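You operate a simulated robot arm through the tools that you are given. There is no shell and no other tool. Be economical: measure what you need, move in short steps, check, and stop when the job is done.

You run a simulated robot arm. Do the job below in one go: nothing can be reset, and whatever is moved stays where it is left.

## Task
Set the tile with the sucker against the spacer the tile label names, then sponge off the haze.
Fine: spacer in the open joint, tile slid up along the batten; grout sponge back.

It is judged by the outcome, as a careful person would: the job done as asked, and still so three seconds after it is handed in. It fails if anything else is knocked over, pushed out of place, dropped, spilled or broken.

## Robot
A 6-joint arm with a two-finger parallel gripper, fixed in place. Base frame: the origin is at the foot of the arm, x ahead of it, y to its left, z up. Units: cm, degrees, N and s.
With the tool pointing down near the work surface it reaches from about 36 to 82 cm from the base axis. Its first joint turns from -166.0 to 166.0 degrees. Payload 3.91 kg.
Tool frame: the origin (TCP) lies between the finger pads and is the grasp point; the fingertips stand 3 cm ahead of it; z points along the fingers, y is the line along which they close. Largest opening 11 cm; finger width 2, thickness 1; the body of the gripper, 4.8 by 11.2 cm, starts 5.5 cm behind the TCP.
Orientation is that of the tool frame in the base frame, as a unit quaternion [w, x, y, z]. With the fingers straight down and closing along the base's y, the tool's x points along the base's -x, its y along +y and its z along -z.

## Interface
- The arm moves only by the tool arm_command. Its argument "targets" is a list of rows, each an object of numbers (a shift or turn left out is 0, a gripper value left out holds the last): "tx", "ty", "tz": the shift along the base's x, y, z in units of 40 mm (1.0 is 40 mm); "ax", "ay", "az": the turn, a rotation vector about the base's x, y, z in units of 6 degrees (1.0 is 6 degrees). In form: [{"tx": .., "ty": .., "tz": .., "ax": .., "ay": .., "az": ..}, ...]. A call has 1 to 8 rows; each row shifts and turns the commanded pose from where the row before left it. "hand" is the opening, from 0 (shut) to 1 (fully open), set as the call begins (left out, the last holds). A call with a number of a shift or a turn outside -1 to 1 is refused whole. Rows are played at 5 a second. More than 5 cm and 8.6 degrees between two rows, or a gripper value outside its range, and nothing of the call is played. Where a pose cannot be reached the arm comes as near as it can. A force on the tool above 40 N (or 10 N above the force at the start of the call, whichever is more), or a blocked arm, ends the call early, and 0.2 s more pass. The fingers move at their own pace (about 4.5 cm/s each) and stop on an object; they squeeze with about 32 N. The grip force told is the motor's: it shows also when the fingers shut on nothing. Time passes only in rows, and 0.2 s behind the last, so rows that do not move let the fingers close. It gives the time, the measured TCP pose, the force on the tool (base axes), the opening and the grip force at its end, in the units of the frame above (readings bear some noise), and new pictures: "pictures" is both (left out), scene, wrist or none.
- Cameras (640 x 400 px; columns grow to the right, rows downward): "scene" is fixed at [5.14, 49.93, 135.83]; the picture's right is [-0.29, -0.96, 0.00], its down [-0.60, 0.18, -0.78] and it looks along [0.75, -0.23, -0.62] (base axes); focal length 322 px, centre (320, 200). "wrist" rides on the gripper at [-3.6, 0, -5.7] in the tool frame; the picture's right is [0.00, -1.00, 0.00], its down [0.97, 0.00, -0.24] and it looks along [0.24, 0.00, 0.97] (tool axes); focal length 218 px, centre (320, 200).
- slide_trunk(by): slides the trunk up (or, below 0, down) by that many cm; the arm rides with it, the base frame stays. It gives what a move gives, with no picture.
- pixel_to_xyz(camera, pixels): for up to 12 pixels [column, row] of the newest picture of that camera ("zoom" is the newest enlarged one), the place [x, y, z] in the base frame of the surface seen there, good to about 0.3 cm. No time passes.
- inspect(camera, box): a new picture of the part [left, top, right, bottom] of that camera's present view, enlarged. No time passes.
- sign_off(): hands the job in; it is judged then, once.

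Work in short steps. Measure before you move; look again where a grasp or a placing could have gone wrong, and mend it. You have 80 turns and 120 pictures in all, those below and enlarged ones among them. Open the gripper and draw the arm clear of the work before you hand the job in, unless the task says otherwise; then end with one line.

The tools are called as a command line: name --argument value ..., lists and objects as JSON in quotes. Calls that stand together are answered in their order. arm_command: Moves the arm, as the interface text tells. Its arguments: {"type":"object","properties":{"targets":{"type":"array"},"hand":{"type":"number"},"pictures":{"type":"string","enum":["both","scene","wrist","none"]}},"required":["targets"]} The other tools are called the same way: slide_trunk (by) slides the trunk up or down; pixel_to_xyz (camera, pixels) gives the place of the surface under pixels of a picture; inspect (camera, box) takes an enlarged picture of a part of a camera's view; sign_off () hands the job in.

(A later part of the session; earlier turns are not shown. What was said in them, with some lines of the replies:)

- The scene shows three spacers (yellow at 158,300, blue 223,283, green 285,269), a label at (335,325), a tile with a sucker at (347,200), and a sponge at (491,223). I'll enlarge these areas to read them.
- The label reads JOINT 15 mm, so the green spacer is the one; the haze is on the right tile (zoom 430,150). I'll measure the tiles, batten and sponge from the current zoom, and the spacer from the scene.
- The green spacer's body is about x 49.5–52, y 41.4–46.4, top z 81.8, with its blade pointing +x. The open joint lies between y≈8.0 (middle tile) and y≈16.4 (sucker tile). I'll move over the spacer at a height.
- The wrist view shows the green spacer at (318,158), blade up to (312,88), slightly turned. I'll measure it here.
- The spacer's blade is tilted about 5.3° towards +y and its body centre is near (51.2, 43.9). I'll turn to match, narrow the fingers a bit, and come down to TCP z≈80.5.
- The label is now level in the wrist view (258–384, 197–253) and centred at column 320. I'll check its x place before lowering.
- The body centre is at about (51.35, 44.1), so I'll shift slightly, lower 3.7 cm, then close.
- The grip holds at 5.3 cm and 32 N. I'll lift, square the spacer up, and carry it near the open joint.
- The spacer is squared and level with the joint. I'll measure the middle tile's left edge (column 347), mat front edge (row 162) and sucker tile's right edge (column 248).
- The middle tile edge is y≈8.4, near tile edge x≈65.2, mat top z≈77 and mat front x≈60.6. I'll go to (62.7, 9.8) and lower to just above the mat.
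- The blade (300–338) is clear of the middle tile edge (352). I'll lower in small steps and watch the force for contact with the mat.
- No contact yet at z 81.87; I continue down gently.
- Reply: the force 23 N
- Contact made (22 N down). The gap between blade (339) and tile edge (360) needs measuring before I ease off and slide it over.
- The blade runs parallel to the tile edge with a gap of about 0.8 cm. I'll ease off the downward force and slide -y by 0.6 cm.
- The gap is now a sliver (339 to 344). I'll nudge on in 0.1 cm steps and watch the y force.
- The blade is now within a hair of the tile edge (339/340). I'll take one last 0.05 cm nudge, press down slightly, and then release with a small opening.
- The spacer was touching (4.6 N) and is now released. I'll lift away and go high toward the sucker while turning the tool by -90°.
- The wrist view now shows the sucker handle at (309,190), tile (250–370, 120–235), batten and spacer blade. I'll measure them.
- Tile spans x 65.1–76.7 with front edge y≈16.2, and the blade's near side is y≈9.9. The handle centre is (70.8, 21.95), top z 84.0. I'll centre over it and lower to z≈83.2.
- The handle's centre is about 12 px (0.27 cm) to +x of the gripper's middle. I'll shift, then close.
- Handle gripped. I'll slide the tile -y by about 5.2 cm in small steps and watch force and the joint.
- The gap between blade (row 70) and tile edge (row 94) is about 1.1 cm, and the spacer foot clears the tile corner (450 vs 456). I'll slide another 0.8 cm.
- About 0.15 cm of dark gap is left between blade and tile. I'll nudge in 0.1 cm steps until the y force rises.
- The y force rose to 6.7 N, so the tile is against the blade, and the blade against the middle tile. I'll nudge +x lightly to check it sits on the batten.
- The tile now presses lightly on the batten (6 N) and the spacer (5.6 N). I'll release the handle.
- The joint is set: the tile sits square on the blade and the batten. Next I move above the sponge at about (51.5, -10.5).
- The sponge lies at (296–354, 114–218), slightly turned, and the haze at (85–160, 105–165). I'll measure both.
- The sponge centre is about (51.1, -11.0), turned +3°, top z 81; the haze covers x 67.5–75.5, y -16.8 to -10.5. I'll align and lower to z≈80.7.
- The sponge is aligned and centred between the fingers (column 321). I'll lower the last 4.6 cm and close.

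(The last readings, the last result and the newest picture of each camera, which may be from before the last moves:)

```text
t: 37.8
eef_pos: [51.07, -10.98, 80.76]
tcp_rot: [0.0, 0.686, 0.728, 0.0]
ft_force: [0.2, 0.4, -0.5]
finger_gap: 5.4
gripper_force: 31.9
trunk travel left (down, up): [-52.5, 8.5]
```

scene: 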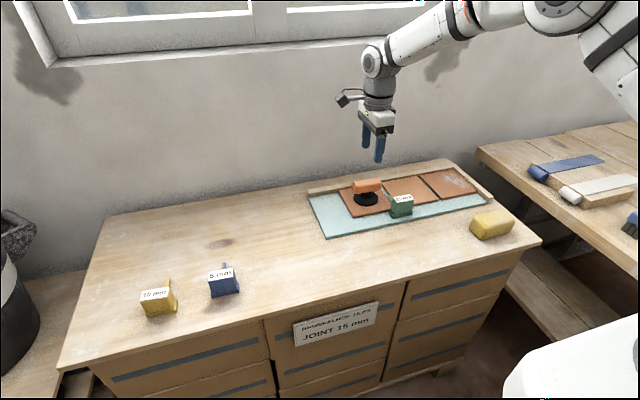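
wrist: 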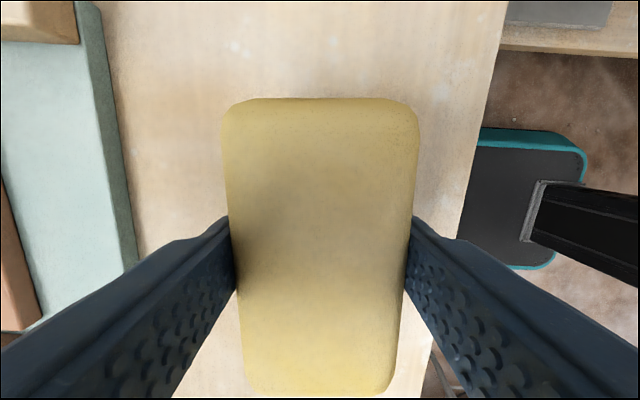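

The sponge is held at 5.4 cm (grasp pose 51.07, -10.98, 80.7). I'll lift it, square it up, and carry it above the hazed tile.

arm_command --targets '[{"tz": 0.9}, {"tz": 0.9}, {"tz": 0.4, "az": -0.55}, {"tx": 0.9}, {"tx": 1}, {"tx": 1}, {"tx": 1}, {"tx": 0.8, "ty": -0.05}]' --pictures "none"

arm_command --targets '[{"tz": -0.6}, {"tz": -0.5}, {}]'

```text
t: 39.6
eef_pos: [69.97, -11.28, 89.6]
tcp_rot: [0.0, 0.707, 0.708, 0.0]
ft_force: [0.2, -0.1, -0.2]
finger_gap: 5.41
gripper_force: 31.9
trunk travel left (down, up): [-52.5, 8.5]
```

```text
t: 40.4
eef_pos: [69.88, -11.24, 85.21]
tcp_rot: [0.0, 0.707, 0.707, 0.0]
ft_force: [0.5, 0.0, -0.1]
finger_gap: 5.39
gripper_force: 31.9
trunk travel left (down, up): [-52.5, 8.5]
```

scene: 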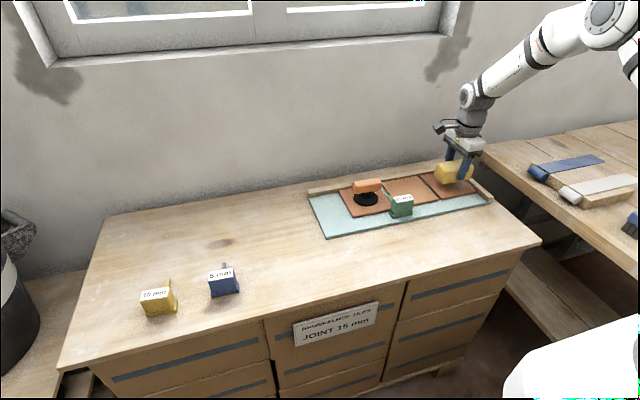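
wrist: 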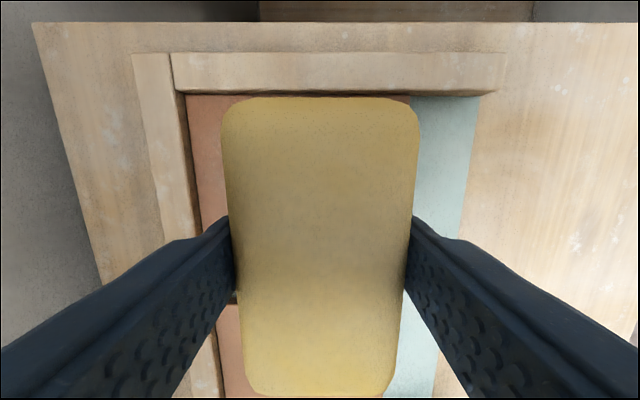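

The sponge is over the tile and fully within its y range. I'll lower to contact slowly.

arm_command --targets '[{"tz": -0.35}, {"tz": -0.2}, {"tz": -0.05}, {}]' --pictures "none"

arm_command --targets '[{"tz": -0.04}, {}]' --pictures "none"

```text
t: 41.4
eef_pos: [69.84, -11.16, 82.7]
tcp_rot: [0.001, 0.707, 0.707, 0.0]
ft_force: [0.2, 0.0, -1.6]
finger_gap: 5.38
gripper_force: 32.5
trunk travel left (down, up): [-52.5, 8.5]
```

```text
t: 42.0
eef_pos: [69.79, -11.13, 82.75]
tcp_rot: [0.0, 0.707, 0.707, 0.0]
ft_force: [-0.5, 0.0, 0.6]
finger_gap: 5.41
gripper_force: 31.7
trunk travel left (down, up): [-52.5, 8.5]
```

Almost touching; I lower a little more in tiny steps.

arm_command --targets '[{"tz": -0.03}, {}]' --pictures "none"

arm_command --targets '[{"tz": -0.02}, {}]' --pictures "none"

```text
t: 42.6
eef_pos: [69.82, -11.13, 82.6]
tcp_rot: [0.0, 0.707, 0.707, 0.001]
ft_force: [0.8, 0.0, 10.7]
finger_gap: 5.4
gripper_force: 31.6
trunk travel left (down, up): [-52.5, 8.5]
```

```text
t: 43.2
eef_pos: [69.75, -11.15, 82.62]
tcp_rot: [0.002, 0.707, 0.707, 0.001]
ft_force: [1.0, -0.9, 17.6]
finger_gap: 5.43
gripper_force: 31.8
trunk travel left (down, up): [-52.5, 8.5]
```

Contact at 17 N; I'll ease to a lighter press, then make a first stroke to +x and -y (toward the battens) within the tile.

arm_command --targets '[{"tz": 0.025}, {"ty": -0.1}, {"ty": -0.05, "tx": 0.15}, {"tx": 0.25}, {"tx": 0.25}, {"tx": 0.2}, {}]' --pictures "wrist"

```text
t: 44.8
eef_pos: [73.05, -11.79, 82.72]
tcp_rot: [0.0, 0.706, 0.708, 0.001]
ft_force: [-8.2, -0.8, 12.1]
finger_gap: 5.4
gripper_force: 32.3
trunk travel left (down, up): [-52.5, 8.5]
```

wrist: 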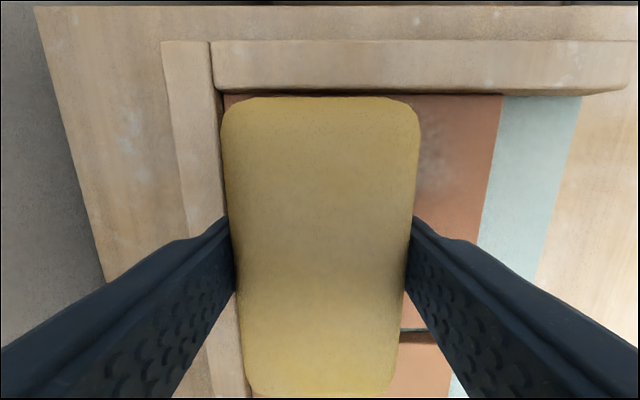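

The haze has mostly faded where wiped (a faint trace at 435,170), tile still against its batten. I'll ease slightly and stroke back to x≈68 and forward again.

arm_command --targets '[{"tz": 0.01, "tx": -0.2}, {"tx": -0.3}, {"tx": -0.3}, {"tx": -0.3}, {"tx": -0.2}, {}]' --pictures "wrist"

```text
t: 46.2
eef_pos: [68.23, -11.78, 82.58]
tcp_rot: [0.002, 0.706, 0.708, 0.001]
ft_force: [14.3, 0.4, 21.6]
finger_gap: 5.41
gripper_force: 32.0
trunk travel left (down, up): [-52.5, 8.5]
```

wrist: 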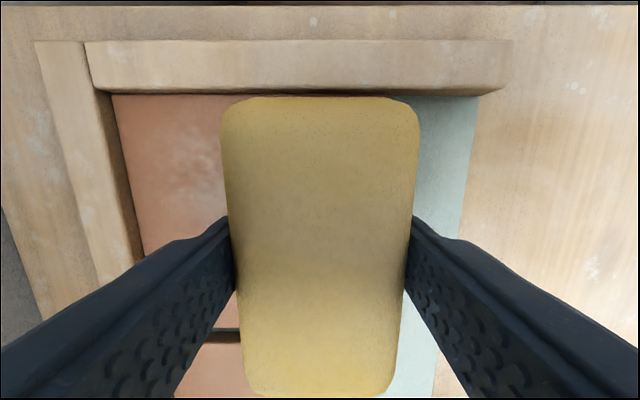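

The tile stayed put and the haze keeps fading. The press rose to 21 N, so I'll ease up and do more strokes back and forth.

arm_command --targets '[{"tz": 0.02, "tx": 0.1}, {"tx": 0.3}, {"tx": 0.3}, {"tx": 0.3}, {"tx": 0.3}, {"tx": 0.05}, {}]' --pictures "none"

arm_command --targets '[{"tx": -0.25, "ty": 0.1}, {"tx": -0.3, "ty": 0.1}, {"tx": -0.3, "ty": 0.1}, {"tx": -0.3}, {"tx": -0.2}, {}]' --pictures "wrist"

```text
t: 47.8
eef_pos: [73.41, -11.73, 82.61]
tcp_rot: [-0.001, 0.706, 0.708, 0.0]
ft_force: [0.0, 0.4, 1.9]
finger_gap: 5.39
gripper_force: 32.3
trunk travel left (down, up): [-52.5, 8.5]
```

```text
t: 49.2
eef_pos: [68.23, -10.6, 82.54]
tcp_rot: [0.0, 0.707, 0.707, -0.001]
ft_force: [-0.6, 0.5, -0.6]
finger_gap: 5.42
gripper_force: 31.8
trunk travel left (down, up): [-52.5, 8.5]
```

wrist: 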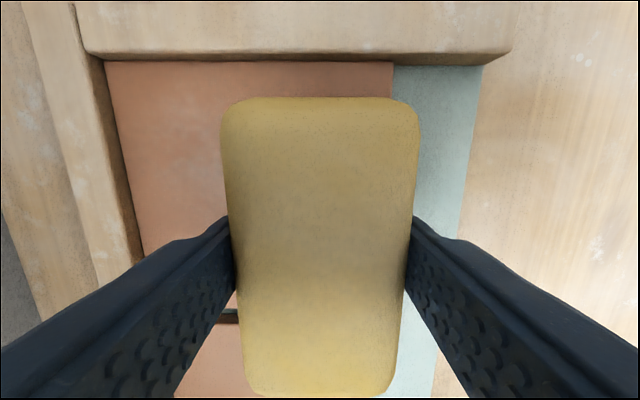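

Only very faint haze is left, but the press dropped to nearly 0 N. I'll press slightly and do further strokes, moving back toward -y.

arm_command --targets '[{"tz": -0.025}, {"tx": 0.3, "ty": -0.1}, {"tx": 0.3, "ty": -0.1}, {"tx": 0.3, "ty": -0.1}, {"tx": 0.3, "ty": -0.05}, {"tx": 0.15}, {}]' --pictures "none"

arm_command --targets '[{"tx": -0.25}, {"tx": -0.3}, {"tx": -0.3}, {"tx": -0.3}, {"tx": -0.2}, {}]' --pictures "none"

arm_command --targets '[{"tx": 0.25}, {"tx": 0.3}, {"tx": 0.3}, {"tx": 0.3}, {"tx": 0.2}, {}]' --pictures "none"

arm_command --targets '[{"tx": -0.25}, {"tx": -0.3}, {"tx": -0.3}, {"tx": -0.3}, {"tx": -0.2}, {}]' --pictures "wrist"

```text
t: 50.8
eef_pos: [73.4, -12.03, 82.58]
tcp_rot: [0.001, 0.707, 0.707, 0.001]
ft_force: [-7.3, -2.8, 9.9]
finger_gap: 5.43
gripper_force: 31.9
trunk travel left (down, up): [-52.5, 8.5]
```

```text
t: 52.2
eef_pos: [68.13, -12.0, 82.6]
tcp_rot: [0.001, 0.706, 0.708, 0.001]
ft_force: [10.6, -0.6, 16.2]
finger_gap: 5.41
gripper_force: 31.7
trunk travel left (down, up): [-52.5, 8.5]
```

```text
t: 53.6
eef_pos: [73.36, -12.0, 82.49]
tcp_rot: [0.0, 0.707, 0.707, 0.0]
ft_force: [-5.0, -1.7, 5.6]
finger_gap: 5.4
gripper_force: 32.2
trunk travel left (down, up): [-52.5, 8.5]
```

```text
t: 55.0
eef_pos: [68.06, -11.99, 82.54]
tcp_rot: [0.001, 0.706, 0.708, 0.001]
ft_force: [9.0, -0.3, 14.6]
finger_gap: 5.41
gripper_force: 32.0
trunk travel left (down, up): [-52.5, 8.5]
```

wrist: 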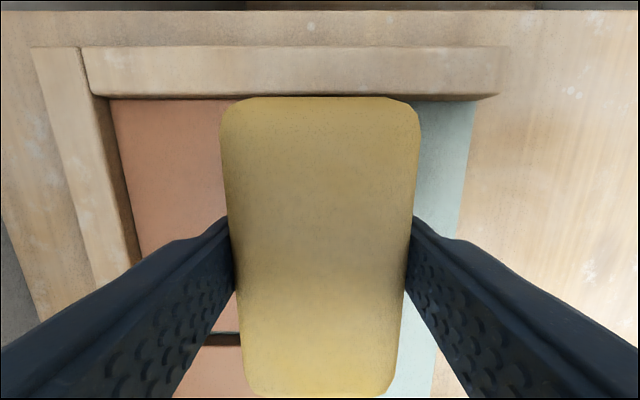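

The tile looks clean where visible. I'll lift and draw back to see the whole tile.

arm_command --targets '[{"tz": 0.3}, {"tz": 0.8}, {"tz": 0.8}, {"tx": -1}, {"tx": -1}, {"tx": -1}, {"tx": -1}, {}]'

inspect --camera "scene" --box '[330, 150, 510, 240]'

inspect --camera "wrist" --box '[0, 40, 240, 220]'

```text
t: 56.8
eef_pos: [51.97, -12.1, 89.91]
tcp_rot: [0.0, 0.706, 0.708, 0.0]
ft_force: [0.8, 0.2, -0.5]
finger_gap: 5.41
gripper_force: 31.9
trunk travel left (down, up): [-52.5, 8.5]
```

scene: 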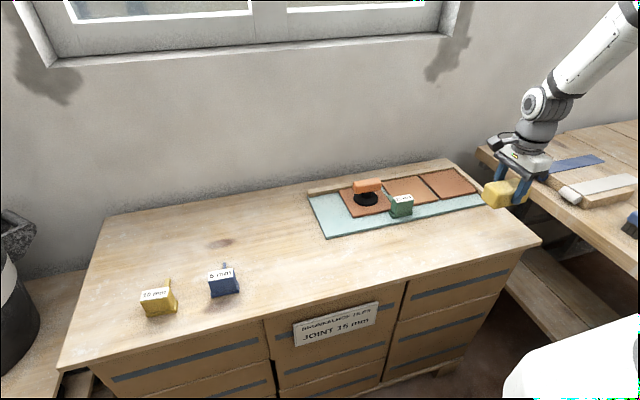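
wrist: 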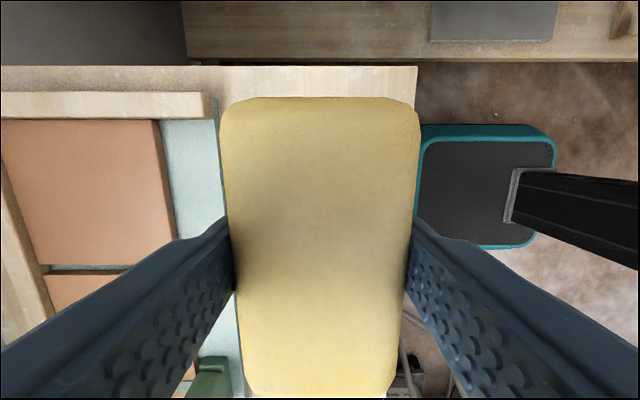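

```text
3.56 times, centred on (420, 195) of scene
```

zoom: 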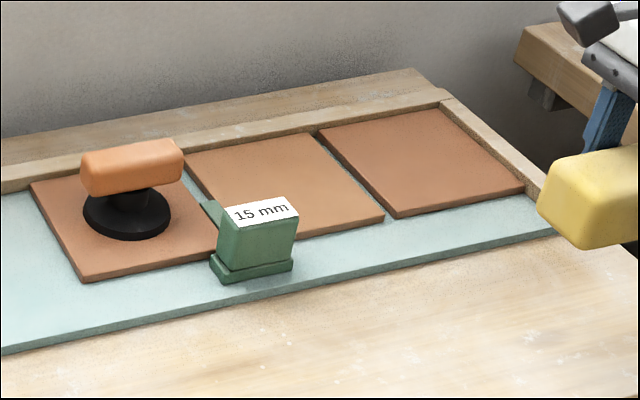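

```text
2.22 times, centred on (120, 130) of wrist
```

zoom: 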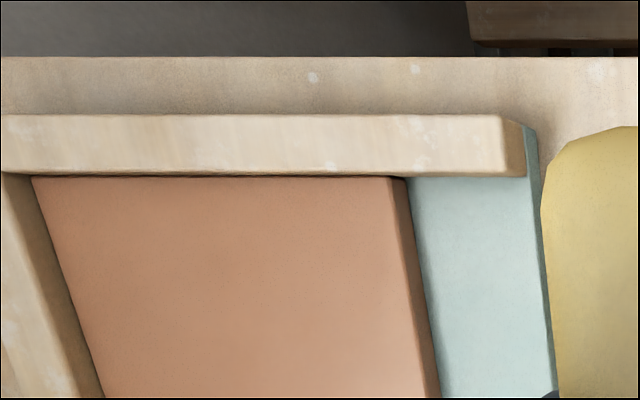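

The tile is clean and nothing else has shifted. I'll return the sponge to its spot (51.07, -10.98), turned back +3.3°, and lower it.

arm_command --targets '[{"tx": -0.225, "ty": 0.28, "az": 0.55}, {"tz": -0.9}, {"tz": -0.8}, {"tz": -0.45}, {}]' --pictures "none"

arm_command --targets '[{"tz": -0.06}, {}]' --pictures "none"

```text
t: 58.0
eef_pos: [50.99, -11.0, 81.34]
tcp_rot: [0.0, 0.686, 0.728, 0.0]
ft_force: [-0.6, -0.9, -1.0]
finger_gap: 5.4
gripper_force: 31.8
trunk travel left (down, up): [-52.5, 8.5]
```

```text
t: 58.6
eef_pos: [51.21, -10.93, 81.18]
tcp_rot: [0.001, 0.686, 0.727, 0.0]
ft_force: [-0.1, -0.6, -0.4]
finger_gap: 5.39
gripper_force: 32.0
trunk travel left (down, up): [-52.5, 8.5]
```

Still no contact; I keep lowering.

arm_command --targets '[{"tz": -0.06}, {"tz": -0.02}, {}]' --pictures "none"

arm_command --targets '[{"tz": -0.03}, {}]' --pictures "none"

```text
t: 59.4
eef_pos: [51.1, -10.95, 80.88]
tcp_rot: [0.001, 0.686, 0.728, 0.0]
ft_force: [0.7, 0.2, -0.3]
finger_gap: 5.41
gripper_force: 32.1
trunk travel left (down, up): [-52.5, 8.5]
```

```text
t: 60.0
eef_pos: [51.14, -10.82, 80.85]
tcp_rot: [0.0, 0.686, 0.728, 0.0]
ft_force: [0.6, 0.2, -0.2]
finger_gap: 5.4
gripper_force: 32.0
trunk travel left (down, up): [-52.5, 8.5]
```

arm_command --targets '[{"tz": -0.03}, {}]' --pictures "none"

arm_command --targets '[{"tz": -0.02}, {}]' --pictures "none"

```text
t: 60.6
eef_pos: [51.11, -10.95, 80.68]
tcp_rot: [0.0, 0.686, 0.728, 0.0]
ft_force: [0.9, -0.1, 0.1]
finger_gap: 5.41
gripper_force: 31.7
trunk travel left (down, up): [-52.5, 8.5]
```

```text
t: 61.2
eef_pos: [51.14, -10.94, 80.66]
tcp_rot: [0.001, 0.686, 0.728, 0.001]
ft_force: [-2.3, -1.2, 11.7]
finger_gap: 5.43
gripper_force: 31.7
trunk travel left (down, up): [-52.5, 8.5]
```

The sponge rests on the bench (11.7 N). I'll open, rise and draw clear.

arm_command --targets '[{}, {}, {}, {}]' --hand 0.8 --pictures "none"

arm_command --targets '[{"tz": 0.5}, {"tz": 1}, {"tz": 1}, {"tz": 1}, {"tz": 1}, {"tz": 1}, {"tx": -0.8}, {}]'

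inspect --camera "scene" --box '[295, 150, 535, 250]'

```text
t: 62.2
eef_pos: [51.25, -10.89, 80.58]
tcp_rot: [0.001, 0.686, 0.728, 0.0]
ft_force: [0.4, 0.4, 0.1]
finger_gap: 8.78
gripper_force: 0.1
trunk travel left (down, up): [-52.5, 8.5]
```

```text
t: 64.0
eef_pos: [48.15, -10.95, 102.3]
tcp_rot: [0.0, 0.686, 0.727, 0.001]
ft_force: [0.6, 0.1, -0.5]
finger_gap: 8.82
gripper_force: 0.1
trunk travel left (down, up): [-52.5, 8.5]
```

scene: 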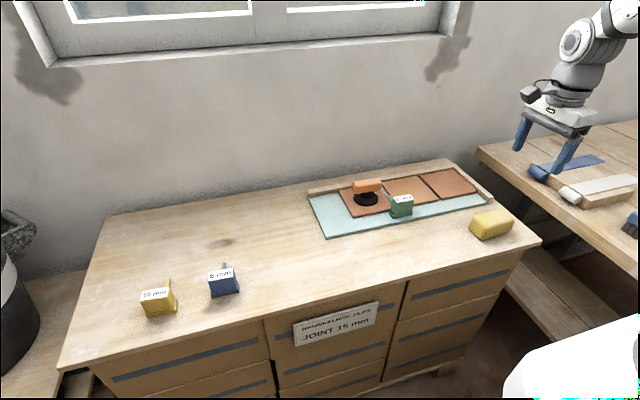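
wrist: 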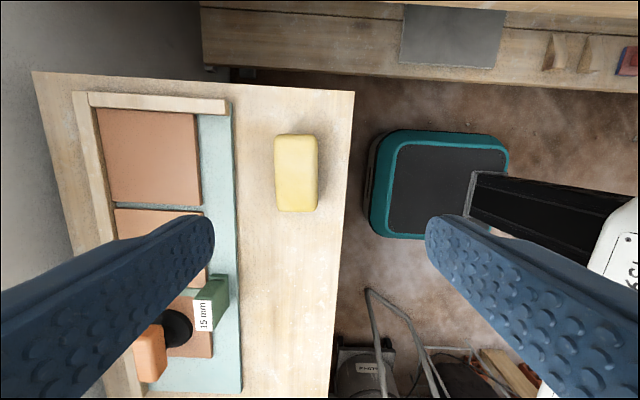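

```text
2.67 times, centred on (415, 200) of scene
```

zoom: 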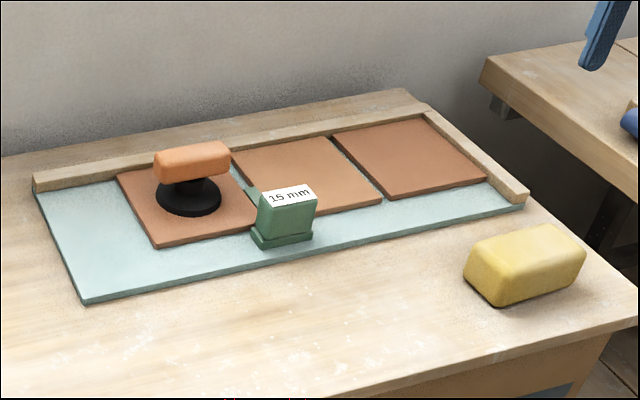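

The final view shows the tile set on the 15 mm spacer, the haze gone, and the sponge back in its original place, with the gripper open and clear. I'm handing it in.

sign_off

```text
The job is handed in.
```

The tile is set against the green 15 mm spacer, which is in the open joint, and it sits up along the batten. The haze is wiped off and the grout sponge is back in its place.
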